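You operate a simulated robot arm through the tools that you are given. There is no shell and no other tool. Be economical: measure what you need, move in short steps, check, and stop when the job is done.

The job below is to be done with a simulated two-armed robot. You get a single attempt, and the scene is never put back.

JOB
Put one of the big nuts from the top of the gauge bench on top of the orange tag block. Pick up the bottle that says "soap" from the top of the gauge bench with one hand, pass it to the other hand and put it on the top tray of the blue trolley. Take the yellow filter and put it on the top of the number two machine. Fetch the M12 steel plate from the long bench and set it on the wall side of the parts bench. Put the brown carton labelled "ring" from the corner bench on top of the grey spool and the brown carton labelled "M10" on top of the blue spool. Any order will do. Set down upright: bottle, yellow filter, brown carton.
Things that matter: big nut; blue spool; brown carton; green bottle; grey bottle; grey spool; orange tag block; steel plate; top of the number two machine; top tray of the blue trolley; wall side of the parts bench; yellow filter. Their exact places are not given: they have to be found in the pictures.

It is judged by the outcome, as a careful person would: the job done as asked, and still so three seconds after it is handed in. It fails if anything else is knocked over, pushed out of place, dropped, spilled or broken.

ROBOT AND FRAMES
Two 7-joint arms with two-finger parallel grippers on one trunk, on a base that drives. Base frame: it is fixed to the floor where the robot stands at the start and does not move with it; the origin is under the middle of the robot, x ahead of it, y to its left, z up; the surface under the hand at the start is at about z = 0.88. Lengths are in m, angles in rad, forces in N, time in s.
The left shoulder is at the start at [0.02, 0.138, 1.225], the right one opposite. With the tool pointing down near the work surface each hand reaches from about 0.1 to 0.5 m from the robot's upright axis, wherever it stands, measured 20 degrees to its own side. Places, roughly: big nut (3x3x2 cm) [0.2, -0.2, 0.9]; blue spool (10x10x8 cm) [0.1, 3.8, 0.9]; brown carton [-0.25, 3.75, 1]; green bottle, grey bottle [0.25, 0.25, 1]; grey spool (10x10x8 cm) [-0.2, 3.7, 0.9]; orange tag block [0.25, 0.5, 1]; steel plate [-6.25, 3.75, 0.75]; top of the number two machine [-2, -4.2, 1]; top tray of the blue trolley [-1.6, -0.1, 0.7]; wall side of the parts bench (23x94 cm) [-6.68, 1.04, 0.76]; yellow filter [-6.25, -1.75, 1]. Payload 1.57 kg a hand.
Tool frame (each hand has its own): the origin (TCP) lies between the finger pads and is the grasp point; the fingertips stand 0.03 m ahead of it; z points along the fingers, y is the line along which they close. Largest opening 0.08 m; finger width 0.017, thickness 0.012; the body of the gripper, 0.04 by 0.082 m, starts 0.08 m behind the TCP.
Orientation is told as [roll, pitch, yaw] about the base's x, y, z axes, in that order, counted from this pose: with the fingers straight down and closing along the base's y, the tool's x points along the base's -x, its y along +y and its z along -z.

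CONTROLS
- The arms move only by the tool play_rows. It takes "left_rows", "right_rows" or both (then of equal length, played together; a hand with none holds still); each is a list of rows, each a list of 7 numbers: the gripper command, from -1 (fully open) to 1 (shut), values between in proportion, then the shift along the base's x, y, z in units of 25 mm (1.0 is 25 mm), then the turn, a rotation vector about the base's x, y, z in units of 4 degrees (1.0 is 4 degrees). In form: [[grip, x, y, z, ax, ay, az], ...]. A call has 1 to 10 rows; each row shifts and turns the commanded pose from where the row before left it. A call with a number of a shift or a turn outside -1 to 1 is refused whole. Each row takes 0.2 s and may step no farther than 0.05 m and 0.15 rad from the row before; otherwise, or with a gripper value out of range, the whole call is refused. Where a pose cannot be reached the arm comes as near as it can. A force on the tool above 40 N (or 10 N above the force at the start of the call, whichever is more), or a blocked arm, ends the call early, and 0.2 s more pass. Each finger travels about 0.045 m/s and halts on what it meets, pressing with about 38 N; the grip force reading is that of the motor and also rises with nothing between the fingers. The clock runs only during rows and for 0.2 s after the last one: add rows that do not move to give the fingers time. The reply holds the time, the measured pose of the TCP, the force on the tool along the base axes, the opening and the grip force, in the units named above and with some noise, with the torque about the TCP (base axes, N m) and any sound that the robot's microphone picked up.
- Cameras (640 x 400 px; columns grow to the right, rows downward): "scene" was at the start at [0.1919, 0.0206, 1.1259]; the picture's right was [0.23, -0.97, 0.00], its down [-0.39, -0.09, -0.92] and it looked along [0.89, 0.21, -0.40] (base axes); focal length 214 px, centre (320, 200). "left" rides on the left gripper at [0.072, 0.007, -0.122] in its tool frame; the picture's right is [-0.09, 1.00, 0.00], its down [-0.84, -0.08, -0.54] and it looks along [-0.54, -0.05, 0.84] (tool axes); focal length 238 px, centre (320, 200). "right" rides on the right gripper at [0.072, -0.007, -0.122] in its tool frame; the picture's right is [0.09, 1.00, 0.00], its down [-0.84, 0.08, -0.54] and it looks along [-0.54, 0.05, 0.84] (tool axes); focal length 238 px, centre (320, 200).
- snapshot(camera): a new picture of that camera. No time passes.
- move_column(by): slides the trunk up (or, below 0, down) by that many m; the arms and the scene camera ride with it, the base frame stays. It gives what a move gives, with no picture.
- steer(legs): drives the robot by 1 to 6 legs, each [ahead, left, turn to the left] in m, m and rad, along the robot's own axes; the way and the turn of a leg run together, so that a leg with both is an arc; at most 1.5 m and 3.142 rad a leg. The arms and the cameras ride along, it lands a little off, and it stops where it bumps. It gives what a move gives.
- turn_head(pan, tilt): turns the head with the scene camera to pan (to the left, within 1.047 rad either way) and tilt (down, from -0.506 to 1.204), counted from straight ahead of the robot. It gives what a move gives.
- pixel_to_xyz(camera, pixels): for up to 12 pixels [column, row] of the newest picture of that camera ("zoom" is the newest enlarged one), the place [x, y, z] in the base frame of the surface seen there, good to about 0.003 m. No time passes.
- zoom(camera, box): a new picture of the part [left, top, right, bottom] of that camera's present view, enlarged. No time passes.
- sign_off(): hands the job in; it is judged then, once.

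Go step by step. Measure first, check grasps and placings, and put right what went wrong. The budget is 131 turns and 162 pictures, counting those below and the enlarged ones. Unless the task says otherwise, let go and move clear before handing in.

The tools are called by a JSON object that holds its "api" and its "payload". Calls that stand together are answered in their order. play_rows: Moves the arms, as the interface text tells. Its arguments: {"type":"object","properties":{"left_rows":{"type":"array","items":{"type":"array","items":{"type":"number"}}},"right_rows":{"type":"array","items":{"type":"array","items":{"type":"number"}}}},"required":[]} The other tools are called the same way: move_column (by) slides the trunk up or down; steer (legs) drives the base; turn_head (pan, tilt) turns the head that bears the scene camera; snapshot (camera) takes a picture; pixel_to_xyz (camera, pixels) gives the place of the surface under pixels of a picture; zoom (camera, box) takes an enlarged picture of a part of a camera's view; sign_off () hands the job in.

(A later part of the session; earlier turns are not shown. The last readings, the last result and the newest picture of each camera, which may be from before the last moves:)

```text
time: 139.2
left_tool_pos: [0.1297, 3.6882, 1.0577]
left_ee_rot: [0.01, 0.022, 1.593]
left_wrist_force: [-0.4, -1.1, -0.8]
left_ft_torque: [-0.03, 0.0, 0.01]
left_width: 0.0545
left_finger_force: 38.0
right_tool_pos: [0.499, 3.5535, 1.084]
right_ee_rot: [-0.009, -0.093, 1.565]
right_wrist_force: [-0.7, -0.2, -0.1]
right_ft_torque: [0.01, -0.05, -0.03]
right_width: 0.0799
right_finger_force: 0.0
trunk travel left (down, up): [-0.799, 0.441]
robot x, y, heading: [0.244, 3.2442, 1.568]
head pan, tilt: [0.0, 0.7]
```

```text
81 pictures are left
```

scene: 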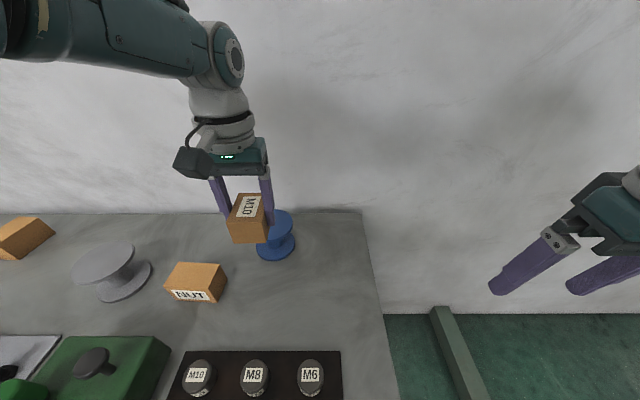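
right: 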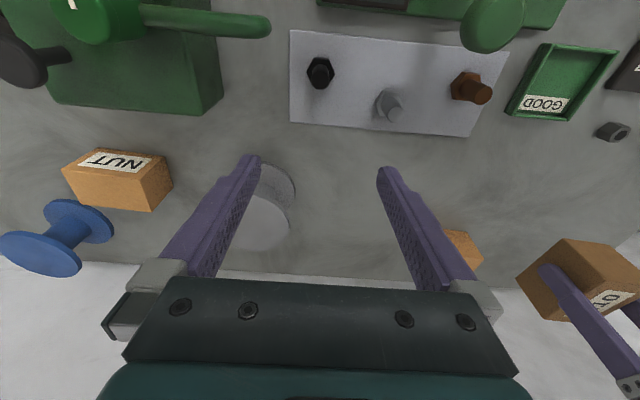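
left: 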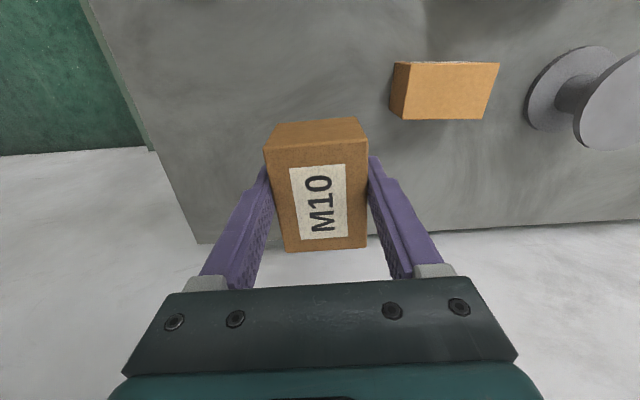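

{"api": "pixel_to_xyz", "payload": {"camera": "scene", "pixels": [[282, 212], [292, 222], [285, 235], [276, 232], [275, 255], [289, 215], [262, 245], [290, 250]]}}

{"api": "move_column", "payload": {"by": -0.05}}

{"api": "play_rows", "payload": {"left_rows": [[0.5, 0, 0.7, 0, 0, 0, 0], [0.5, 0, 0.7, 0, 0, 0, 0], [0.5, 0, 0.7, 0, 0, 0, 0], [0.5, 0, 0.7, 0, 0, 0, 0], [0.5, 0, 0, 0, 0, 0, 0]]}}

{"api": "snapshot", "payload": {"camera": "scene"}}

```text
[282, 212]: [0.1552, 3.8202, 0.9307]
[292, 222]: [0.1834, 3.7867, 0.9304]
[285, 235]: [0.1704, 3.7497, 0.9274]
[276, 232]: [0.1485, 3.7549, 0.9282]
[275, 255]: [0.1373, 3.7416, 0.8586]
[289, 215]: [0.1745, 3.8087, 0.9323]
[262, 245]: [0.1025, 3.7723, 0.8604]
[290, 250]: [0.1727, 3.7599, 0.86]
```

```text
time: 140.2
left_tool_pos: [0.1298, 3.6884, 1.0086]
left_ee_rot: [0.009, 0.022, 1.59]
left_wrist_force: [1.0, -0.7, -1.9]
left_ft_torque: [-0.01, 0.01, 0.0]
left_width: 0.0545
left_finger_force: 37.6
right_tool_pos: [0.4971, 3.5541, 1.0323]
right_ee_rot: [-0.008, -0.093, 1.564]
right_wrist_force: [0.1, -0.2, 0.5]
right_ft_torque: [0.04, 0.03, 0.0]
right_width: 0.0801
right_finger_force: 0.1
trunk travel left (down, up): [-0.749, 0.491]
robot x, y, heading: [0.2428, 3.2439, 1.573]
head pan, tilt: [0.0, 0.7]
```

```text
time: 141.3
left_tool_pos: [0.1192, 3.6978, 1.0285]
left_ee_rot: [0.007, 0.022, 1.59]
left_wrist_force: [-0.1, -1.2, -1.8]
left_ft_torque: [-0.02, 0.0, -0.03]
left_width: 0.0546
left_finger_force: 38.5
left hand out of reach, approached as far as the arm can: row 1, 2, 3, 4
right_tool_pos: [0.4981, 3.5535, 1.0337]
right_ee_rot: [-0.009, -0.092, 1.567]
right_wrist_force: [0.5, 0.9, -0.4]
right_ft_torque: [0.05, 0.01, 0.0]
right_width: 0.08
right_finger_force: 0.1
trunk travel left (down, up): [-0.749, 0.491]
robot x, y, heading: [0.2443, 3.2473, 1.565]
head pan, tilt: [0.0, 0.7]
```

```text
80 pictures are left
```

scene: 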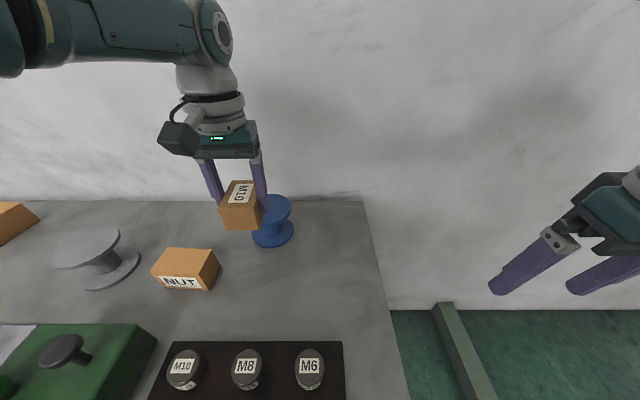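

Spool centre ≈ (0.133,3.783). Straight ahead is just beyond reach; the best bearing is 20° to the left, so I'll shift left, a bit ahead, and turn 0.35 rad right.

{"api": "steer", "payload": {"legs": [[0, 0.11, 0], [0.04, 0, -0.35]]}}

{"api": "turn_head", "payload": {"pan": 0.25, "tilt": 0.7}}

{"api": "snapshot", "payload": {"camera": "scene"}}

{"api": "snapshot", "payload": {"camera": "left"}}

```text
time: 143.6
left_tool_pos: [0.1772, 3.7527, 1.0276]
left_ee_rot: [0.01, 0.024, 1.243]
left_wrist_force: [0.5, 0.3, -1.7]
left_ft_torque: [-0.01, 0.01, -0.01]
left_width: 0.0546
left_finger_force: 38.0
right_tool_pos: [0.4846, 3.4883, 1.0329]
right_ee_rot: [-0.009, -0.093, 1.216]
right_wrist_force: [1.0, 0.8, -0.2]
right_ft_torque: [-0.01, 0.01, 0.0]
right_width: 0.0799
right_finger_force: 0.0
trunk travel left (down, up): [-0.749, 0.491]
robot x, y, heading: [0.1431, 3.283, 1.225]
head pan, tilt: [0.0, 0.7]
```

```text
time: 144.4
left_tool_pos: [0.1779, 3.7531, 1.0278]
left_ee_rot: [0.01, 0.023, 1.244]
left_wrist_force: [1.0, 0.3, -1.8]
left_ft_torque: [-0.02, 0.0, -0.03]
left_width: 0.0545
left_finger_force: 38.4
right_tool_pos: [0.4853, 3.4873, 1.0314]
right_ee_rot: [-0.008, -0.093, 1.217]
right_wrist_force: [-0.3, -0.5, 0.0]
right_ft_torque: [-0.02, 0.04, -0.01]
right_width: 0.0799
right_finger_force: 0.1
trunk travel left (down, up): [-0.749, 0.491]
robot x, y, heading: [0.1416, 3.2872, 1.221]
head pan, tilt: [0.25, 0.7]
```

```text
79 pictures are left
```

scene: 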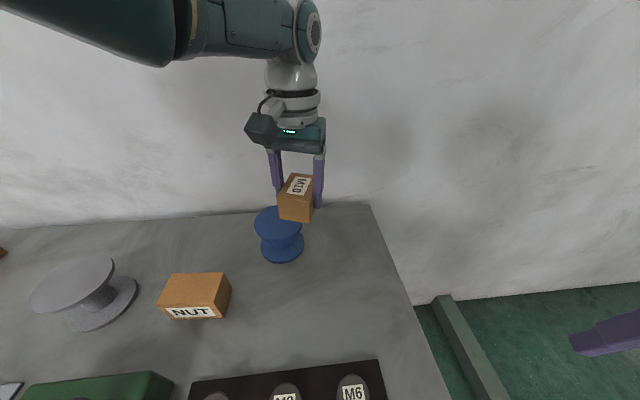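

```text
78 pictures are left
```

left: 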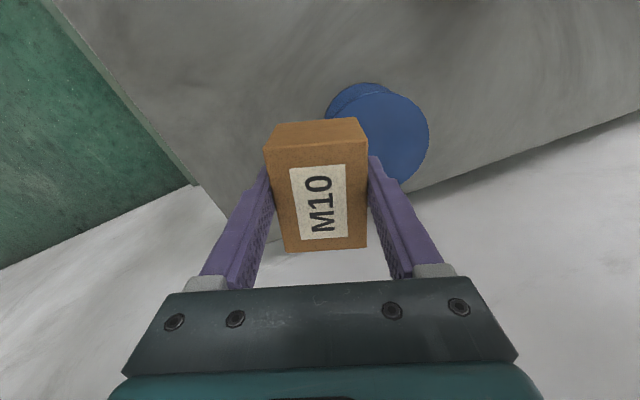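

{"api": "pixel_to_xyz", "payload": {"camera": "scene", "pixels": [[256, 222], [265, 236], [280, 240], [296, 232], [275, 225], [268, 209]]}}

{"api": "pixel_to_xyz", "payload": {"camera": "left", "pixels": [[428, 140], [420, 110], [400, 95], [375, 130], [415, 170], [400, 180], [395, 140]]}}

```text
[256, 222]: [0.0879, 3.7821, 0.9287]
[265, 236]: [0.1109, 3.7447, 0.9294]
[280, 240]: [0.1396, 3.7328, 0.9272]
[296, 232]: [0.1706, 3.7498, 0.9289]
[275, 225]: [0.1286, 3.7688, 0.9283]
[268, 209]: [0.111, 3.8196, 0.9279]
```

```text
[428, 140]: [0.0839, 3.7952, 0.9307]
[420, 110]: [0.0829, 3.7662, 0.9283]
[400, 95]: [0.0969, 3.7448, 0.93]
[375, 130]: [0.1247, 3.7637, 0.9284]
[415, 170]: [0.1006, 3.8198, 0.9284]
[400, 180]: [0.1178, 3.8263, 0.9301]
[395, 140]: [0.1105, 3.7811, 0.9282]
```

{"api": "play_rows", "payload": {"left_rows": [[0.5, -0.6, 0.35, 0, 0, 0, 0], [0.5, -0.6, 0.35, 0, 0, 0, 0], [0.5, -0.55, 0.35, 0, 0, 0, 0], [0.5, 0, 0, 0, 0, 0, 0]]}}

{"api": "snapshot", "payload": {"camera": "left"}}

```text
time: 145.4
left_tool_pos: [0.1326, 3.7757, 1.0297]
left_ee_rot: [0.008, 0.023, 1.242]
left_wrist_force: [-0.3, 0.4, -1.4]
left_ft_torque: [-0.01, -0.02, 0.01]
left_width: 0.0546
left_finger_force: 37.7
left hand out of reach, approached as far as the arm can: row 3
right_tool_pos: [0.4852, 3.4886, 1.0327]
right_ee_rot: [-0.01, -0.092, 1.215]
right_wrist_force: [-0.3, 0.0, 0.4]
right_ft_torque: [0.0, 0.02, -0.02]
right_width: 0.0801
right_finger_force: 0.1
trunk travel left (down, up): [-0.749, 0.491]
robot x, y, heading: [0.1379, 3.2854, 1.22]
head pan, tilt: [0.25, 0.7]
```

```text
77 pictures are left
```

left: 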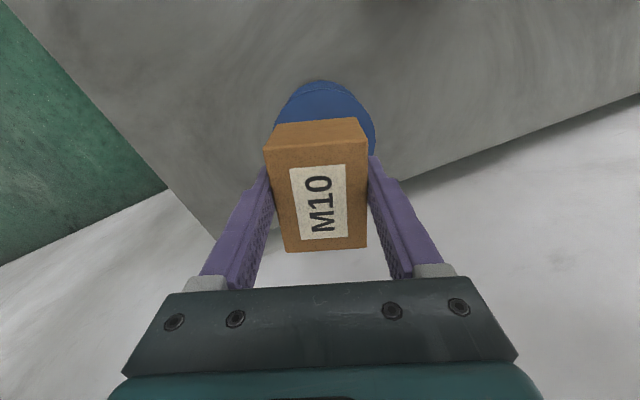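

Over the spool centre. Lower with the column (hand keeps its place).

{"api": "move_column", "payload": {"by": -0.052}}

{"api": "snapshot", "payload": {"camera": "scene"}}

```text
time: 146.3
left_tool_pos: [0.1313, 3.7769, 0.9779]
left_ee_rot: [0.008, 0.022, 1.242]
left_wrist_force: [-0.5, 1.1, -2.1]
left_ft_torque: [0.0, -0.05, 0.0]
left_width: 0.0546
left_finger_force: 38.6
right_tool_pos: [0.4858, 3.4882, 0.9809]
right_ee_rot: [-0.01, -0.093, 1.216]
right_wrist_force: [0.3, 0.5, 0.1]
right_ft_torque: [0.04, -0.02, 0.0]
right_width: 0.0801
right_finger_force: 0.0
trunk travel left (down, up): [-0.697, 0.543]
robot x, y, heading: [0.1451, 3.2838, 1.218]
head pan, tilt: [0.25, 0.7]
```

```text
76 pictures are left
```

scene: 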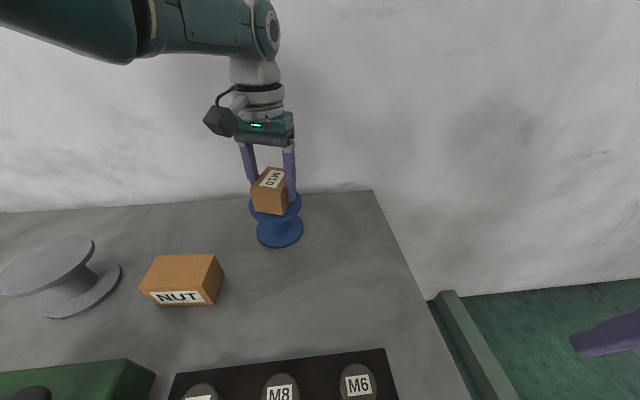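

{"api": "move_column", "payload": {"by": -0.004}}

{"api": "zoom", "payload": {"camera": "scene", "box": [230, 140, 320, 250]}}

```text
time: 146.8
left_tool_pos: [0.1338, 3.777, 0.9741]
left_ee_rot: [0.006, 0.021, 1.243]
left_wrist_force: [-0.6, -1.7, 6.8]
left_ft_torque: [0.02, -0.25, -0.06]
left_width: 0.0547
left_finger_force: 38.4
right_tool_pos: [0.4845, 3.4877, 0.9771]
right_ee_rot: [-0.008, -0.092, 1.215]
right_wrist_force: [0.1, -0.5, 0.3]
right_ft_torque: [0.01, 0.04, 0.0]
right_width: 0.0799
right_finger_force: 0.1
trunk travel left (down, up): [-0.693, 0.547]
robot x, y, heading: [0.138, 3.2867, 1.22]
head pan, tilt: [0.25, 0.7]
```

```text
3.64 times, centred on (275, 195) of scene
```

zoom: 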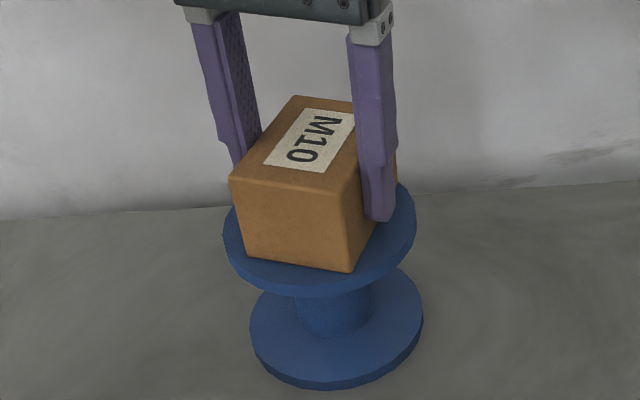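

Contact and well centred. Release and rise.

{"api": "play_rows", "payload": {"left_rows": [[0, 0, 0, 0, 0, 0, 0], [-0.8, 0, 0, 0, 0, 0, 0], [-1, 0, 0, 0, 0, 0, 0], [-1, 0, 0, 0, 0, 0, 0]]}}

{"api": "move_column", "payload": {"by": 0.12}}

{"api": "zoom", "payload": {"camera": "scene", "box": [210, 160, 350, 280]}}

```text
time: 147.8
left_tool_pos: [0.133, 3.7758, 0.9739]
left_ee_rot: [0.009, 0.021, 1.243]
left_wrist_force: [-0.2, -0.2, 0.8]
left_ft_torque: [-0.02, -0.04, -0.02]
left_width: 0.0799
left_finger_force: 0.0
right_tool_pos: [0.4851, 3.4879, 0.9765]
right_ee_rot: [-0.009, -0.093, 1.218]
right_wrist_force: [1.0, 0.1, -0.2]
right_ft_torque: [0.02, 0.02, 0.0]
right_width: 0.0799
right_finger_force: 0.1
trunk travel left (down, up): [-0.693, 0.547]
robot x, y, heading: [0.1401, 3.2864, 1.221]
head pan, tilt: [0.25, 0.7]
```

```text
time: 149.3
left_tool_pos: [0.1328, 3.7764, 1.0925]
left_ee_rot: [0.008, 0.024, 1.243]
left_wrist_force: [0.7, 0.2, -0.1]
left_ft_torque: [-0.03, -0.03, -0.01]
left_width: 0.0799
left_finger_force: 0.2
right_tool_pos: [0.4855, 3.4877, 1.0974]
right_ee_rot: [-0.009, -0.093, 1.216]
right_wrist_force: [-0.4, 0.3, -0.2]
right_ft_torque: [0.01, 0.05, -0.01]
right_width: 0.0803
right_finger_force: 0.1
trunk travel left (down, up): [-0.813, 0.427]
robot x, y, heading: [0.1435, 3.2841, 1.218]
head pan, tilt: [0.25, 0.7]
```

```text
3.33 times, centred on (280, 220) of scene
```

zoom: 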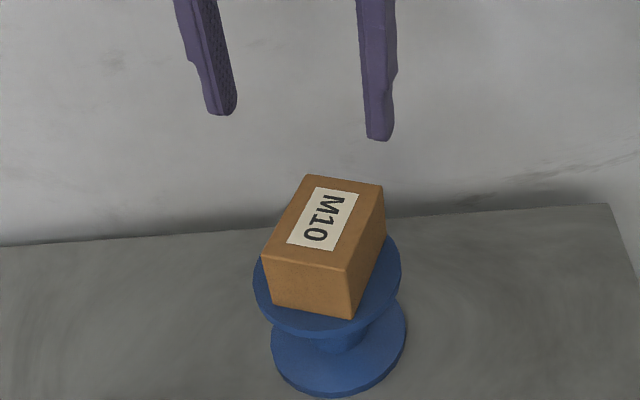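

M10 is on the blue spool. The same arm pose reaches RING if I move the whole robot 0.647 m in −x; do that and look.

{"api": "steer", "payload": {"legs": [[-0.222, 0.6075, 0]]}}

{"api": "play_rows", "payload": {"left_rows": [[-1, 0, 0, 0, 0, 0, 0.85], [-1, 0, 0, 0, 0, 0, 0.85], [-1, 0, 0, 0, 0, 0, 0.85], [-1, 0, 0, 0, 0, 0, 0]]}}

{"api": "snapshot", "payload": {"camera": "left"}}

{"api": "snapshot", "payload": {"camera": "scene"}}

```text
time: 153.0
left_tool_pos: [-0.5146, 3.7748, 1.0946]
left_ee_rot: [0.01, 0.024, 1.24]
left_wrist_force: [-0.6, -0.3, 0.4]
left_ft_torque: [0.0, -0.02, 0.0]
left_width: 0.08
left_finger_force: 0.1
right_tool_pos: [-0.1645, 3.4841, 1.0971]
right_ee_rot: [-0.01, -0.092, 1.212]
right_wrist_force: [-0.5, 0.4, -0.8]
right_ft_torque: [0.02, 0.01, 0.0]
right_width: 0.0801
right_finger_force: 0.0
trunk travel left (down, up): [-0.813, 0.427]
robot x, y, heading: [-0.5055, 3.2831, 1.219]
head pan, tilt: [0.25, 0.7]
```

```text
time: 154.0
left_tool_pos: [-0.5149, 3.7746, 1.0931]
left_ee_rot: [0.006, 0.02, 1.418]
left_wrist_force: [-0.6, 0.1, 0.6]
left_ft_torque: [-0.01, 0.02, 0.0]
left_width: 0.0799
left_finger_force: 0.1
right_tool_pos: [-0.1647, 3.4866, 1.0965]
right_ee_rot: [-0.008, -0.093, 1.214]
right_wrist_force: [0.1, 0.5, -1.0]
right_ft_torque: [0.05, -0.01, -0.03]
right_width: 0.0798
right_finger_force: 0.1
trunk travel left (down, up): [-0.813, 0.427]
robot x, y, heading: [-0.5108, 3.2857, 1.218]
head pan, tilt: [0.25, 0.7]
```

```text
73 pictures are left
```

left: 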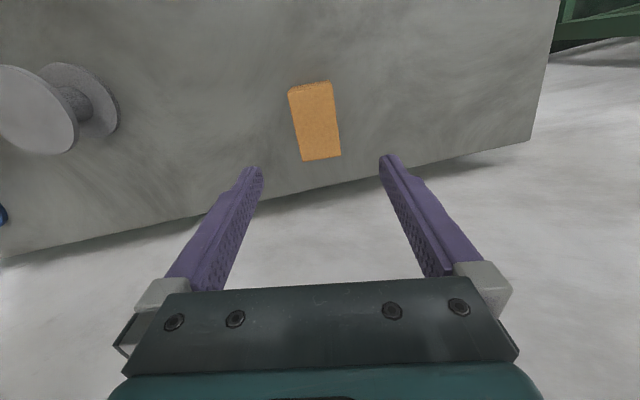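

```text
72 pictures are left
```

scene: 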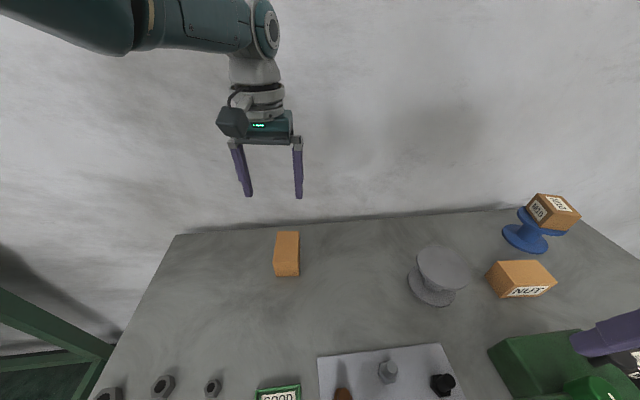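

{"api": "pixel_to_xyz", "payload": {"camera": "left", "pixels": [[293, 95], [331, 86], [303, 158], [340, 153], [317, 122], [10, 75], [75, 110], [40, 150], [10, 130], [40, 75]]}}

{"api": "pixel_to_xyz", "payload": {"camera": "scene", "pixels": [[442, 267], [420, 262], [466, 270], [442, 290], [440, 247], [428, 282], [460, 283], [548, 212], [553, 205]]}}

{"api": "zoom", "payload": {"camera": "scene", "box": [480, 170, 610, 270]}}

```text
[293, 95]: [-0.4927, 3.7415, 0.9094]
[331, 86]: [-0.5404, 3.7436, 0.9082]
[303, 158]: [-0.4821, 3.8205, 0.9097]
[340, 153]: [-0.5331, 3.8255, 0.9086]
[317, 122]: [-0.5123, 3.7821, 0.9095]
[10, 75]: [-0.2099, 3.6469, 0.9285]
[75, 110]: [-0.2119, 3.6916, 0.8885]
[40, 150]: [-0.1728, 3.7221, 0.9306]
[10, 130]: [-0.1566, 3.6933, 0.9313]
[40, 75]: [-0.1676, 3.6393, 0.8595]
```

```text
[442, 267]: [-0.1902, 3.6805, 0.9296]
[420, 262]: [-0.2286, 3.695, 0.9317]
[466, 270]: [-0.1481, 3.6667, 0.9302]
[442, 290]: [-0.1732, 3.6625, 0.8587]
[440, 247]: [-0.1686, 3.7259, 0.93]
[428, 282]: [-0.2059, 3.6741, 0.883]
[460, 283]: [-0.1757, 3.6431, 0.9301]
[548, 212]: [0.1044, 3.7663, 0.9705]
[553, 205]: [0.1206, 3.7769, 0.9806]
```

```text
4.00 times, centred on (545, 220) of scene
```

zoom: 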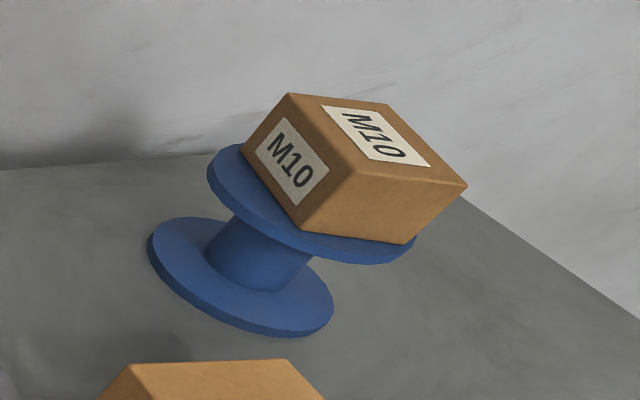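

M10 sits fine. RING centre (-0.512,3.783), top 0.909. Raise the right hand 0.2 m, so that the column can go down for the left hand.

{"api": "play_rows", "payload": {"right_rows": [[-1, 0, 0, 1, 0, 0, 0], [-1, 0, 0, 1, 0, 0, 0], [-1, 0, 0, 1, 0, 0, 0], [-1, 0, 0, 1, 0, 0, 0], [-1, 0, 0, 1, 0, 0, 0], [-1, 0, 0, 1, 0, 0, 0], [-1, 0, 0, 1, 0, 0, 0], [-1, 0, 0, 0, 0, 0, 0]], "left_rows": [[-1, 0.1, 0.3, 0, 0, 0, 0.3], [-1, 0, 0, 0, 0, 0, 0.3], [-1, 0, 0, 0, 0, 0, 0], [-1, 0, 0, 0, 0, 0, 0], [-1, 0, 0, 0, 0, 0, 0], [-1, 0, 0, 0, 0, 0, 0], [-1, 0, 0, 0, 0, 0, 0], [-1, 0, 0, 0, 0, 0, 0]]}}

{"api": "move_column", "payload": {"by": -0.13}}

{"api": "snapshot", "payload": {"camera": "left"}}

```text
time: 155.8
left_tool_pos: [-0.5151, 3.775, 1.0961]
left_ee_rot: [0.008, 0.022, 1.46]
left_wrist_force: [0.1, 1.0, 0.0]
left_ft_torque: [-0.01, -0.03, 0.01]
left_width: 0.0801
left_finger_force: 0.1
left hand out of reach, approached as far as the arm can: row 1
right_tool_pos: [-0.1649, 3.485, 1.2712]
right_ee_rot: [-0.009, -0.089, 1.214]
right_wrist_force: [-0.3, 0.4, -1.2]
right_ft_torque: [-0.02, 0.03, 0.02]
right_width: 0.0799
right_finger_force: 0.1
trunk travel left (down, up): [-0.813, 0.427]
robot x, y, heading: [-0.5085, 3.2855, 1.217]
head pan, tilt: [0.25, 0.7]
```

```text
time: 157.3
left_tool_pos: [-0.5153, 3.7761, 0.9653]
left_ee_rot: [0.009, 0.022, 1.46]
left_wrist_force: [0.8, -0.2, 0.2]
left_ft_torque: [0.01, 0.0, 0.01]
left_width: 0.0798
left_finger_force: 0.1
right_tool_pos: [-0.1642, 3.4844, 1.1422]
right_ee_rot: [-0.009, -0.091, 1.212]
right_wrist_force: [0.5, 0.1, 0.5]
right_ft_torque: [-0.02, -0.01, 0.02]
right_width: 0.0801
right_finger_force: 0.0
trunk travel left (down, up): [-0.683, 0.557]
robot x, y, heading: [-0.512, 3.2853, 1.214]
head pan, tilt: [0.25, 0.7]
```

```text
70 pictures are left
```

left: 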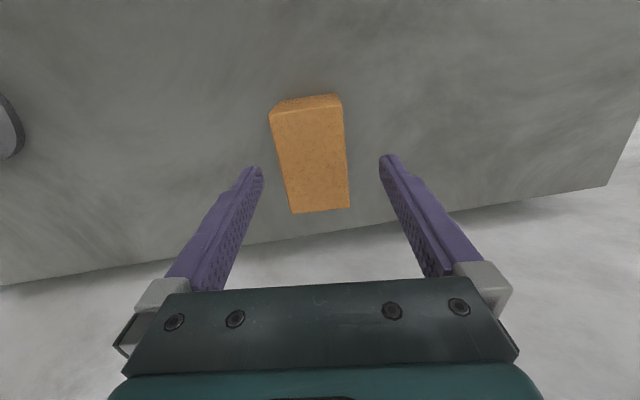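

Nearly aligned (rotate −0.05). Lower 0.068 with the column and grip.

{"api": "play_rows", "payload": {"left_rows": [[-1, 0.1, 0, 0, 0, 0, -0.75], [-1, 0, 0, 0, 0, 0, 0]]}}

{"api": "move_column", "payload": {"by": -0.068}}

{"api": "play_rows", "payload": {"left_rows": [[0.4, 0, 0, 0, 0, 0, 0], [0.4, 0, 0, 0, 0, 0, 0], [0.4, 0, 0, 0, 0, 0, 0], [0.4, 0, 0, 0, 0, 0, 0]]}}

{"api": "snapshot", "payload": {"camera": "left"}}

```text
time: 157.9
left_tool_pos: [-0.5135, 3.7739, 0.9672]
left_ee_rot: [0.007, 0.02, 1.408]
left_wrist_force: [1.0, -0.7, 0.2]
left_ft_torque: [0.0, -0.04, 0.03]
left_width: 0.0797
left_finger_force: 0.1
right_tool_pos: [-0.1643, 3.4846, 1.1415]
right_ee_rot: [-0.008, -0.091, 1.213]
right_wrist_force: [-0.4, -0.1, -0.2]
right_ft_torque: [0.01, 0.01, -0.05]
right_width: 0.08
right_finger_force: 0.1
trunk travel left (down, up): [-0.683, 0.557]
robot x, y, heading: [-0.5081, 3.2873, 1.22]
head pan, tilt: [0.25, 0.7]
```

```text
time: 159.0
left_tool_pos: [-0.5153, 3.7758, 0.8994]
left_ee_rot: [0.009, 0.02, 1.406]
left_wrist_force: [-0.2, -0.1, 0.3]
left_ft_torque: [0.0, 0.01, 0.03]
left_width: 0.08
left_finger_force: 0.1
right_tool_pos: [-0.1637, 3.4845, 1.0742]
right_ee_rot: [-0.009, -0.09, 1.213]
right_wrist_force: [-0.6, 1.0, 0.2]
right_ft_torque: [0.01, -0.02, 0.0]
right_width: 0.0799
right_finger_force: 0.1
trunk travel left (down, up): [-0.615, 0.625]
robot x, y, heading: [-0.5108, 3.2826, 1.222]
head pan, tilt: [0.25, 0.7]
```

```text
time: 160.0
left_tool_pos: [-0.5135, 3.7763, 0.8992]
left_ee_rot: [0.007, 0.022, 1.408]
left_wrist_force: [1.6, -0.8, 1.4]
left_ft_torque: [-0.25, -0.17, 0.04]
left_width: 0.0553
left_finger_force: 35.9
right_tool_pos: [-0.1649, 3.4841, 1.0745]
right_ee_rot: [-0.011, -0.09, 1.214]
right_wrist_force: [-0.5, 0.6, -0.2]
right_ft_torque: [-0.01, 0.03, -0.03]
right_width: 0.08
right_finger_force: 0.1
trunk travel left (down, up): [-0.615, 0.625]
robot x, y, heading: [-0.5111, 3.2868, 1.22]
head pan, tilt: [0.25, 0.7]
```

```text
69 pictures are left
```

left: 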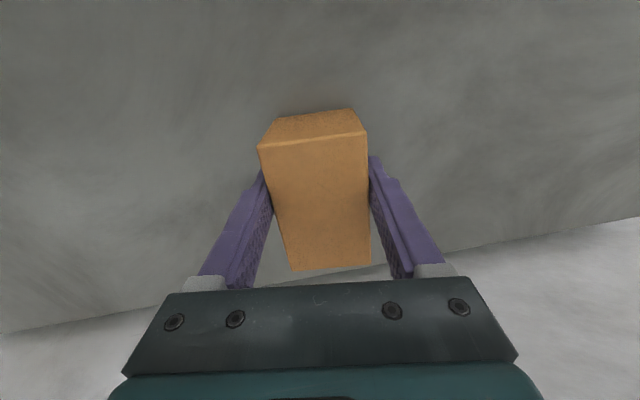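

RING held (55 mm). Raise 0.13 and move the robot so the carton is over the grey spool (-0.191,3.682).

{"api": "move_column", "payload": {"by": 0.13}}

{"api": "steer", "payload": {"legs": [[0.0166, -0.336, 0]]}}

{"api": "snapshot", "payload": {"camera": "scene"}}

{"api": "snapshot", "payload": {"camera": "left"}}

```text
time: 161.6
left_tool_pos: [-0.5133, 3.7743, 1.0288]
left_ee_rot: [0.009, 0.022, 1.406]
left_wrist_force: [0.2, 0.3, -3.3]
left_ft_torque: [-0.06, 0.01, -0.01]
left_width: 0.0554
left_finger_force: 38.1
right_tool_pos: [-0.1645, 3.4836, 1.2031]
right_ee_rot: [-0.008, -0.091, 1.212]
right_wrist_force: [0.0, -0.6, 0.6]
right_ft_torque: [-0.02, -0.01, 0.03]
right_width: 0.0799
right_finger_force: 0.0
trunk travel left (down, up): [-0.745, 0.495]
robot x, y, heading: [-0.5094, 3.2834, 1.216]
head pan, tilt: [0.25, 0.7]
```

```text
time: 163.8
left_tool_pos: [-0.191, 3.674, 1.0285]
left_ee_rot: [0.008, 0.02, 1.402]
left_wrist_force: [0.5, 0.1, -2.4]
left_ft_torque: [-0.06, -0.03, -0.01]
left_width: 0.0554
left_finger_force: 37.2
right_tool_pos: [0.1579, 3.3803, 1.2032]
right_ee_rot: [-0.01, -0.092, 1.211]
right_wrist_force: [-0.1, -0.4, -0.3]
right_ft_torque: [0.05, 0.0, -0.01]
right_width: 0.08
right_finger_force: 0.1
trunk travel left (down, up): [-0.745, 0.495]
robot x, y, heading: [-0.1871, 3.1805, 1.215]
head pan, tilt: [0.25, 0.7]
```

```text
68 pictures are left
```

scene: 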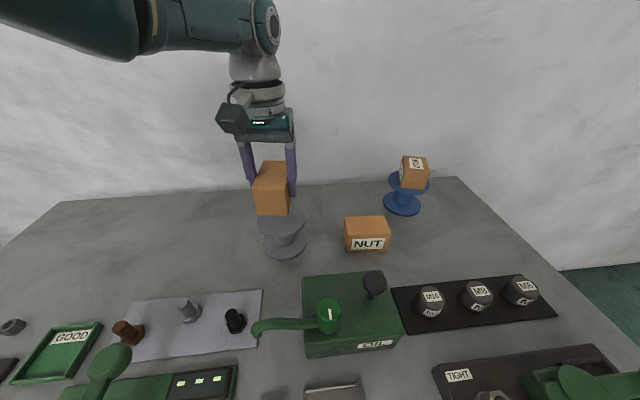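

```text
67 pictures are left
```

left: 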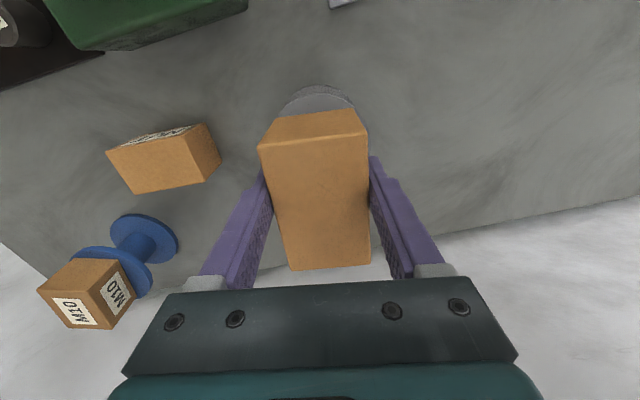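

{"api": "pixel_to_xyz", "payload": {"camera": "scene", "pixels": [[282, 236], [262, 226], [303, 224], [296, 232], [260, 218], [300, 213]]}}

{"api": "move_column", "payload": {"by": -0.044}}

{"api": "zoom", "payload": {"camera": "scene", "box": [220, 130, 350, 250]}}

```text
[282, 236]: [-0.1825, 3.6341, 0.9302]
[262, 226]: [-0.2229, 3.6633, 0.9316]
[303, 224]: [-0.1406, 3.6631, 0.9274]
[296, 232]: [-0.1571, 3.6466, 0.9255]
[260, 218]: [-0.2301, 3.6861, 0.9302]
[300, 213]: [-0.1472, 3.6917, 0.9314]
```

```text
time: 164.7
left_tool_pos: [-0.1911, 3.6727, 0.9848]
left_ee_rot: [0.01, 0.02, 1.401]
left_wrist_force: [0.7, 0.5, -2.4]
left_ft_torque: [0.0, 0.0, 0.0]
left_width: 0.0552
left_finger_force: 37.9
right_tool_pos: [0.1568, 3.3804, 1.1593]
right_ee_rot: [-0.01, -0.091, 1.211]
right_wrist_force: [0.0, 0.3, 0.3]
right_ft_torque: [-0.03, -0.03, 0.03]
right_width: 0.0802
right_finger_force: 0.0
trunk travel left (down, up): [-0.701, 0.539]
robot x, y, heading: [-0.1879, 3.1838, 1.213]
head pan, tilt: [0.25, 0.7]
```

```text
3.33 times, centred on (285, 190) of scene
```

zoom: 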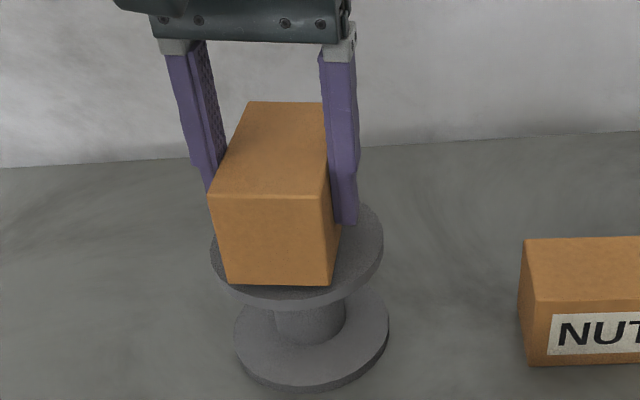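

The spool centre is ≈(-0.185,3.682); nudge +6 mm x, then lower to contact.

{"api": "play_rows", "payload": {"left_rows": [[0.5, 0.26, 0.1, 0, 0, 0, 0], [0.5, 0, 0, 0, 0, 0, 0]]}}

{"api": "move_column", "payload": {"by": -0.007}}

```text
time: 165.3
left_tool_pos: [-0.1869, 3.6714, 0.9849]
left_ee_rot: [0.01, 0.022, 1.402]
left_wrist_force: [0.4, 0.2, -3.8]
left_ft_torque: [-0.07, 0.0, 0.01]
left_width: 0.0549
left_finger_force: 38.0
left hand out of reach, approached as far as the arm can: row 1
right_tool_pos: [0.1559, 3.3809, 1.16]
right_ee_rot: [-0.01, -0.092, 1.211]
right_wrist_force: [0.2, -0.8, 0.7]
right_ft_torque: [-0.02, -0.02, 0.01]
right_width: 0.08
right_finger_force: 0.1
trunk travel left (down, up): [-0.701, 0.539]
robot x, y, heading: [-0.1853, 3.1859, 1.216]
head pan, tilt: [0.25, 0.7]
```

```text
time: 165.8
left_tool_pos: [-0.1865, 3.6724, 0.979]
left_ee_rot: [0.008, 0.021, 1.401]
left_wrist_force: [0.4, -0.1, -1.8]
left_ft_torque: [-0.04, -0.04, 0.01]
left_width: 0.0555
left_finger_force: 37.9
right_tool_pos: [0.1581, 3.38, 1.1521]
right_ee_rot: [-0.01, -0.091, 1.211]
right_wrist_force: [0.2, -0.1, 0.6]
right_ft_torque: [0.02, -0.01, -0.03]
right_width: 0.0796
right_finger_force: 0.1
trunk travel left (down, up): [-0.694, 0.546]
robot x, y, heading: [-0.1868, 3.183, 1.213]
head pan, tilt: [0.25, 0.7]
```

{"api": "move_column", "payload": {"by": -0.003}}

```text
time: 166.4
left_tool_pos: [-0.1853, 3.6733, 0.9781]
left_ee_rot: [0.008, 0.016, 1.402]
left_wrist_force: [-0.6, -6.0, 22.0]
left_ft_torque: [-0.54, -0.27, 0.11]
left_width: 0.055
left_finger_force: 37.9
right_tool_pos: [0.1566, 3.3818, 1.1502]
right_ee_rot: [-0.008, -0.092, 1.211]
right_wrist_force: [-0.1, 0.3, 0.8]
right_ft_torque: [0.01, 0.0, 0.03]
right_width: 0.08
right_finger_force: 0.1
trunk travel left (down, up): [-0.691, 0.549]
robot x, y, heading: [-0.1871, 3.1831, 1.214]
head pan, tilt: [0.25, 0.7]
```

Firm contact (22 N). Ease up 1.5 mm, release and rise.

{"api": "move_column", "payload": {"by": 0.0015}}

{"api": "play_rows", "payload": {"left_rows": [[0, 0, 0, 0, 0, 0, 0], [-0.8, 0, 0, 0, 0, 0, 0], [-1, 0, 0, 0, 0, 0, 0], [-1, 0, 0, 0, 0, 0, 0]]}}

{"api": "move_column", "payload": {"by": 0.12}}

{"api": "zoom", "payload": {"camera": "scene", "box": [190, 150, 450, 310]}}

```text
time: 166.9
left_tool_pos: [-0.1858, 3.6736, 0.979]
left_ee_rot: [0.006, 0.019, 1.403]
left_wrist_force: [0.6, -1.6, 17.4]
left_ft_torque: [-0.11, -0.45, 0.04]
left_width: 0.0549
left_finger_force: 38.6
right_tool_pos: [0.157, 3.3823, 1.1522]
right_ee_rot: [-0.006, -0.093, 1.212]
right_wrist_force: [0.1, -0.4, -0.8]
right_ft_torque: [0.01, -0.02, 0.05]
right_width: 0.0798
right_finger_force: 0.1
trunk travel left (down, up): [-0.692, 0.548]
robot x, y, heading: [-0.1857, 3.1842, 1.211]
head pan, tilt: [0.25, 0.7]
```

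```text
time: 167.9
left_tool_pos: [-0.1869, 3.6713, 0.9764]
left_ee_rot: [0.009, 0.021, 1.402]
left_wrist_force: [0.1, 0.2, -0.1]
left_ft_torque: [0.01, -0.01, -0.01]
left_width: 0.0801
left_finger_force: 0.1
right_tool_pos: [0.1572, 3.3802, 1.1504]
right_ee_rot: [-0.007, -0.09, 1.211]
right_wrist_force: [0.4, 0.3, 0.1]
right_ft_torque: [0.0, 0.01, 0.03]
right_width: 0.0801
right_finger_force: 0.0
trunk travel left (down, up): [-0.692, 0.548]
robot x, y, heading: [-0.1874, 3.1846, 1.218]
head pan, tilt: [0.25, 0.7]
```

```text
time: 169.4
left_tool_pos: [-0.1865, 3.6717, 1.0965]
left_ee_rot: [0.009, 0.022, 1.402]
left_wrist_force: [-0.8, 0.8, -0.9]
left_ft_torque: [-0.01, 0.0, -0.01]
left_width: 0.0802
left_finger_force: 0.0
right_tool_pos: [0.1574, 3.3811, 1.2712]
right_ee_rot: [-0.009, -0.091, 1.211]
right_wrist_force: [0.1, 0.2, -0.1]
right_ft_torque: [-0.01, 0.0, 0.02]
right_width: 0.0804
right_finger_force: 0.0
trunk travel left (down, up): [-0.812, 0.428]
robot x, y, heading: [-0.1859, 3.1838, 1.204]
head pan, tilt: [0.25, 0.7]
```

```text
2.46 times, centred on (320, 230) of scene
```

zoom: 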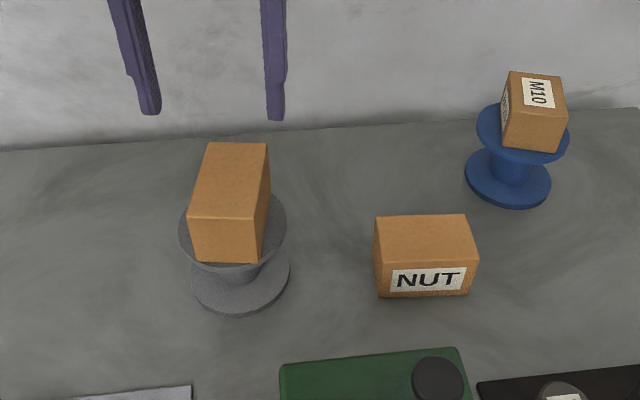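

Both cartons are placed. Next the steel plate, far away at x≈−6.25: back off, turn to face −x and look.

{"api": "steer", "payload": {"legs": [[-0.5, 0, 0], [0, 0, 1.93]]}}

{"api": "turn_head", "payload": {"pan": 0, "tilt": 0.25}}

{"api": "snapshot", "payload": {"camera": "scene"}}

```text
time: 177.0
left_tool_pos: [-0.818, 2.5434, 1.0976]
left_ee_rot: [0.01, 0.02, -2.939]
left_wrist_force: [-0.6, -0.6, 0.4]
left_ft_torque: [0.01, 0.01, 0.01]
left_width: 0.0802
left_finger_force: 0.0
right_tool_pos: [-0.6717, 2.9682, 1.2706]
right_ee_rot: [-0.01, -0.091, -3.133]
right_wrist_force: [0.2, 0.1, 0.4]
right_ft_torque: [-0.04, -0.01, -0.02]
right_width: 0.0801
right_finger_force: 0.1
trunk travel left (down, up): [-0.812, 0.428]
robot x, y, heading: [-0.3611, 2.722, -3.133]
head pan, tilt: [0.25, 0.7]
```

```text
time: 177.9
left_tool_pos: [-0.8197, 2.5427, 1.0978]
left_ee_rot: [0.01, 0.02, -2.942]
left_wrist_force: [0.5, 0.4, -0.2]
left_ft_torque: [-0.01, 0.02, 0.01]
left_width: 0.08
left_finger_force: 0.1
right_tool_pos: [-0.6707, 2.9683, 1.2705]
right_ee_rot: [-0.009, -0.091, -3.135]
right_wrist_force: [-0.2, -0.1, -0.2]
right_ft_torque: [0.01, 0.04, 0.0]
right_width: 0.0799
right_finger_force: 0.0
trunk travel left (down, up): [-0.812, 0.428]
robot x, y, heading: [-0.3605, 2.7174, -3.135]
head pan, tilt: [0.0, 0.25]
```

```text
64 pictures are left
```

scene: 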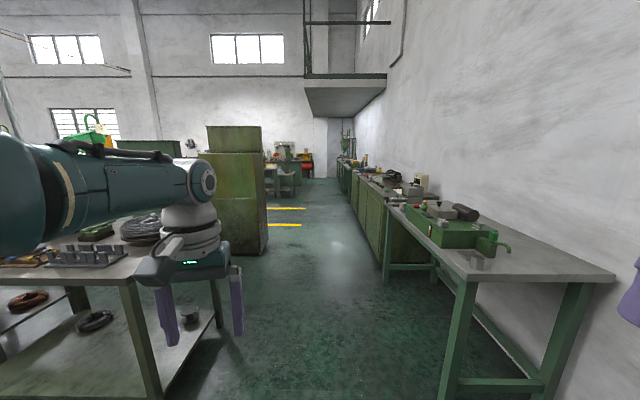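

{"api": "pixel_to_xyz", "payload": {"camera": "scene", "pixels": [[222, 330], [268, 250], [384, 280], [355, 235], [350, 185], [380, 175], [270, 180], [330, 172], [300, 170], [440, 225], [365, 185]]}}

{"api": "zoom", "payload": {"camera": "scene", "box": [240, 120, 440, 245]}}

```text
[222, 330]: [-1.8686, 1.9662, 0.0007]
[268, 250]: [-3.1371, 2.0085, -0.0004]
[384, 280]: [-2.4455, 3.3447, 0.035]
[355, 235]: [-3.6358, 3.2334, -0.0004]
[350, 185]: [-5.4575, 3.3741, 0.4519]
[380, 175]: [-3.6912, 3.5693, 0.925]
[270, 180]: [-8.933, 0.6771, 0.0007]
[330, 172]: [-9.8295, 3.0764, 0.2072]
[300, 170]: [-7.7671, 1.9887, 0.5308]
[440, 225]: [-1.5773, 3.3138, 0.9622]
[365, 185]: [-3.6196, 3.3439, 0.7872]
```

```text
3.20 times, centred on (340, 182) of scene
```

zoom: 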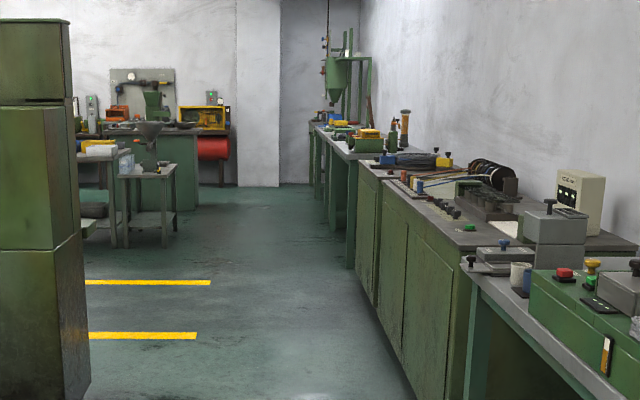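

The corridor spans y 2.0–3.33. Drive along y≈2.68 to x≈−5.7.

{"api": "steer", "payload": {"legs": [[1.5, 0.02, 0], [1.5, 0.02, 0], [1.5, 0, 0], [0.8, 0, 0]]}}

{"api": "snapshot", "payload": {"camera": "scene"}}

{"api": "turn_head", "payload": {"pan": -0.8, "tilt": 0.4}}

{"api": "snapshot", "payload": {"camera": "scene"}}

```text
refused: leg 1 is longer than a leg can be; nothing moved
```

```text
62 pictures are left
```

scene: 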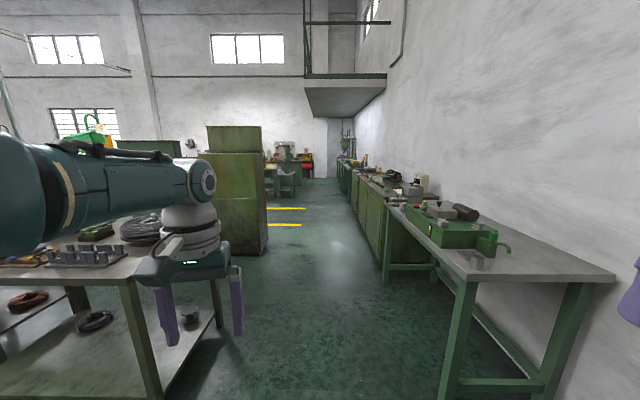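

```text
time: 179.0
left_tool_pos: [-0.818, 2.5425, 1.0969]
left_ee_rot: [0.008, 0.022, -2.942]
left_wrist_force: [-0.4, 0.3, -0.4]
left_ft_torque: [0.03, -0.03, -0.01]
left_width: 0.0799
left_finger_force: 0.1
right_tool_pos: [-0.6713, 2.9689, 1.2714]
right_ee_rot: [-0.009, -0.09, -3.135]
right_wrist_force: [0.0, 0.3, 0.2]
right_ft_torque: [0.02, 0.0, -0.01]
right_width: 0.0799
right_finger_force: 0.1
trunk travel left (down, up): [-0.812, 0.428]
robot x, y, heading: [-0.3641, 2.7192, -3.13]
head pan, tilt: [-0.799, 0.4]
```

```text
61 pictures are left
```

scene: 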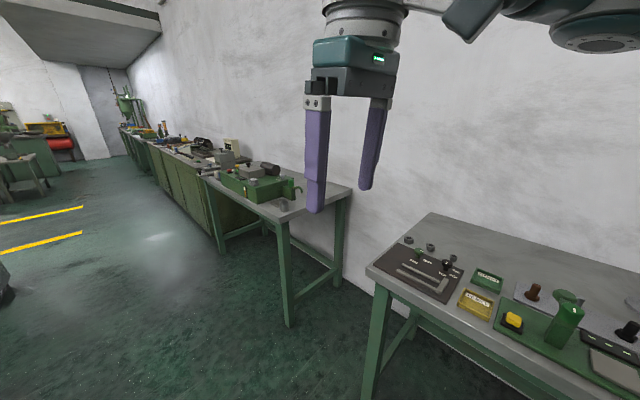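

{"api": "steer", "payload": {"legs": [[1.49, 0.02, 0], [1.49, 0.02, 0], [1.49, 0, 0], [0.9, 0, 0]]}}

{"api": "snapshot", "payload": {"camera": "scene"}}

```text
time: 204.7
left_tool_pos: [-6.1832, 2.389, 1.0975]
left_ee_rot: [0.01, 0.022, -2.946]
left_wrist_force: [-0.8, 0.7, 0.7]
left_ft_torque: [0.01, -0.01, 0.02]
left_width: 0.0801
left_finger_force: 0.0
right_tool_pos: [-6.034, 2.8138, 1.2702]
right_ee_rot: [-0.008, -0.091, -3.14]
right_wrist_force: [0.2, -0.1, -0.6]
right_ft_torque: [-0.04, 0.0, 0.0]
right_width: 0.0801
right_finger_force: 0.0
trunk travel left (down, up): [-0.812, 0.428]
robot x, y, heading: [-5.7226, 2.5627, -3.137]
head pan, tilt: [-0.799, 0.4]
```

```text
60 pictures are left
```

scene: 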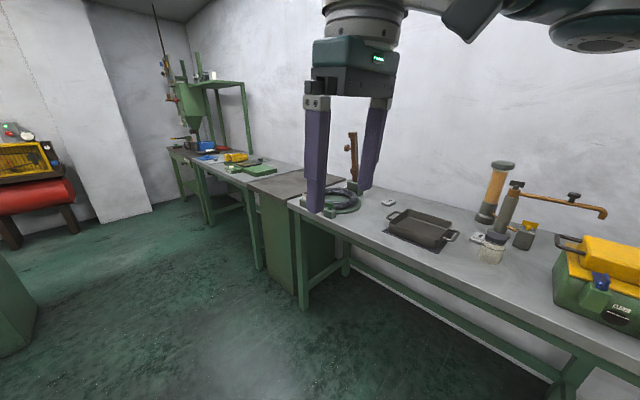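

{"api": "pixel_to_xyz", "payload": {"camera": "scene", "pixels": [[388, 202], [420, 230], [345, 200], [490, 250], [290, 200], [255, 170], [235, 158], [450, 275]]}}

{"api": "steer", "payload": {"legs": [[0.3, 0, 0], [0, 0, -1.575]]}}

{"api": "turn_head", "payload": {"pan": 0, "tilt": 0.45}}

{"api": "snapshot", "payload": {"camera": "scene"}}

```text
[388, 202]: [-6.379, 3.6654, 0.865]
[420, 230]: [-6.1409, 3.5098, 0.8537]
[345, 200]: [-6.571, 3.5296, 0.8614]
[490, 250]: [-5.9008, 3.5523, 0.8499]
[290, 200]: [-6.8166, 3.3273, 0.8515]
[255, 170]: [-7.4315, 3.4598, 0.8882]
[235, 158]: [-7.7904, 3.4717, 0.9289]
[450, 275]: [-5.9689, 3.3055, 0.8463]
```

```text
time: 210.5
left_tool_pos: [-6.1905, 3.0197, 1.0975]
left_ee_rot: [0.009, 0.02, 1.753]
left_wrist_force: [-0.1, -0.4, 0.6]
left_ft_torque: [-0.01, -0.01, 0.0]
left_width: 0.08
left_finger_force: 0.0
right_tool_pos: [-5.7673, 2.8658, 1.2713]
right_ee_rot: [-0.009, -0.09, 1.563]
right_wrist_force: [-0.3, 0.3, -0.4]
right_ft_torque: [0.01, 0.02, -0.03]
right_width: 0.0799
right_finger_force: 0.2
trunk travel left (down, up): [-0.812, 0.428]
robot x, y, heading: [-6.025, 2.5628, 1.564]
head pan, tilt: [-0.799, 0.4]
```

```text
time: 211.7
left_tool_pos: [-6.192, 3.0204, 1.0972]
left_ee_rot: [0.008, 0.021, 1.754]
left_wrist_force: [0.7, 0.2, -0.2]
left_ft_torque: [-0.01, 0.03, 0.0]
left_width: 0.08
left_finger_force: 0.1
right_tool_pos: [-5.7688, 2.8665, 1.2709]
right_ee_rot: [-0.01, -0.091, 1.562]
right_wrist_force: [0.4, -0.5, 0.3]
right_ft_torque: [-0.02, 0.0, 0.02]
right_width: 0.08
right_finger_force: 0.0
trunk travel left (down, up): [-0.812, 0.428]
robot x, y, heading: [-6.0221, 2.5605, 1.562]
head pan, tilt: [0.0, 0.45]
```

```text
59 pictures are left
```

scene: 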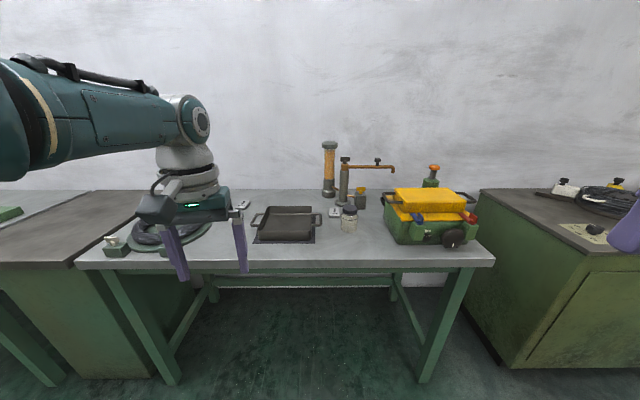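

{"api": "zoom", "payload": {"camera": "scene", "box": [90, 180, 250, 270]}}

{"api": "zoom", "payload": {"camera": "scene", "box": [225, 185, 375, 250]}}

{"api": "pixel_to_xyz", "payload": {"camera": "scene", "pixels": [[242, 206], [335, 213], [117, 243], [285, 240]]}}

```text
4.00 times, centred on (170, 225) of scene
```

zoom: 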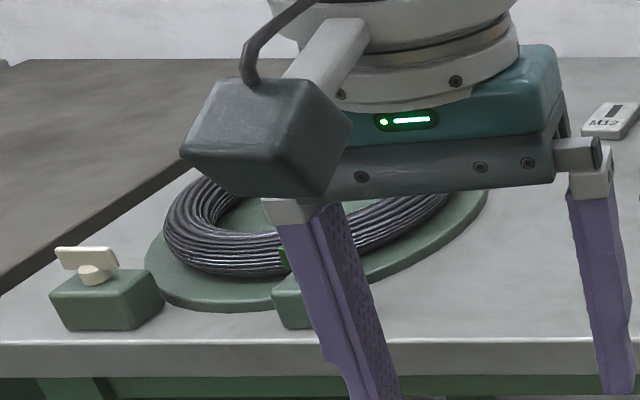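

```text
4.27 times, centred on (300, 218) of scene
```

zoom: 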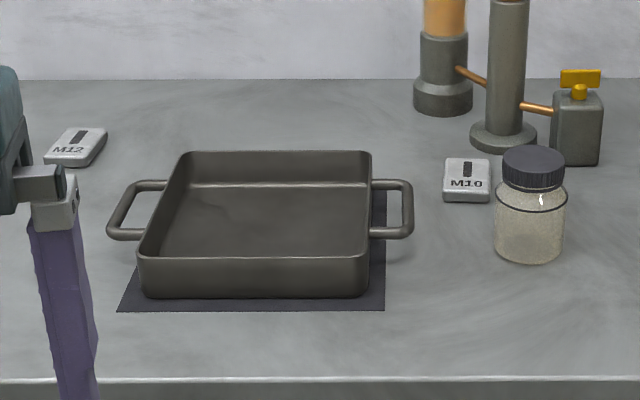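

```text
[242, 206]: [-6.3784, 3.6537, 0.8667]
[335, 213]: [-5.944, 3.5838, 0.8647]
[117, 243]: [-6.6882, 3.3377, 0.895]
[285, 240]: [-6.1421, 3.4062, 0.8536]
```

M12 plate is at (-6.38,3.66), top z 0.866. Move the robot so the left hand is over it.

{"api": "steer", "payload": {"legs": [[0.635, 0.19, 0]]}}

{"api": "snapshot", "payload": {"camera": "left"}}

```text
time: 215.3
left_tool_pos: [-6.3771, 3.6441, 1.0972]
left_ee_rot: [0.008, 0.023, 1.757]
left_wrist_force: [-0.6, 0.3, 0.1]
left_ft_torque: [-0.02, 0.01, 0.0]
left_width: 0.08
left_finger_force: 0.0
right_tool_pos: [-5.9541, 3.4929, 1.2711]
right_ee_rot: [-0.008, -0.09, 1.565]
right_wrist_force: [-0.2, -1.0, -0.3]
right_ft_torque: [0.0, -0.03, 0.0]
right_width: 0.08
right_finger_force: 0.0
trunk travel left (down, up): [-0.812, 0.428]
robot x, y, heading: [-6.2058, 3.1843, 1.566]
head pan, tilt: [0.0, 0.45]
```

```text
56 pictures are left
```

left: 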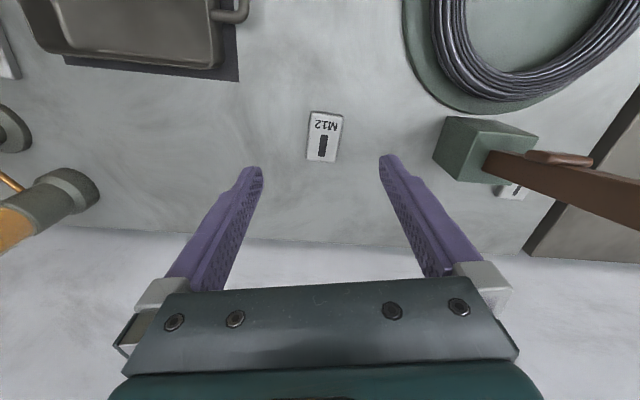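

{"api": "pixel_to_xyz", "payload": {"camera": "left", "pixels": [[312, 114], [342, 117], [308, 158], [336, 161], [324, 138]]}}

{"api": "zoom", "payload": {"camera": "left", "box": [280, 90, 370, 180]}}

```text
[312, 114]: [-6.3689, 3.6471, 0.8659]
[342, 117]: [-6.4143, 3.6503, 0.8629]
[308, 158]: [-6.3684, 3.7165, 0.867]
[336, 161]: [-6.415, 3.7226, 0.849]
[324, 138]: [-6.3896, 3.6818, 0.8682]
```

```text
4.44 times, centred on (325, 135) of left
```

zoom: 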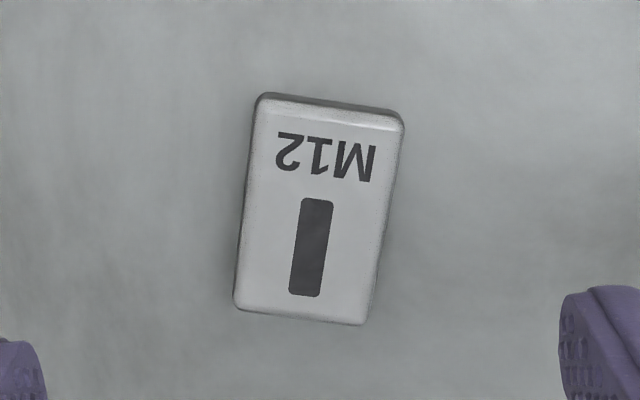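

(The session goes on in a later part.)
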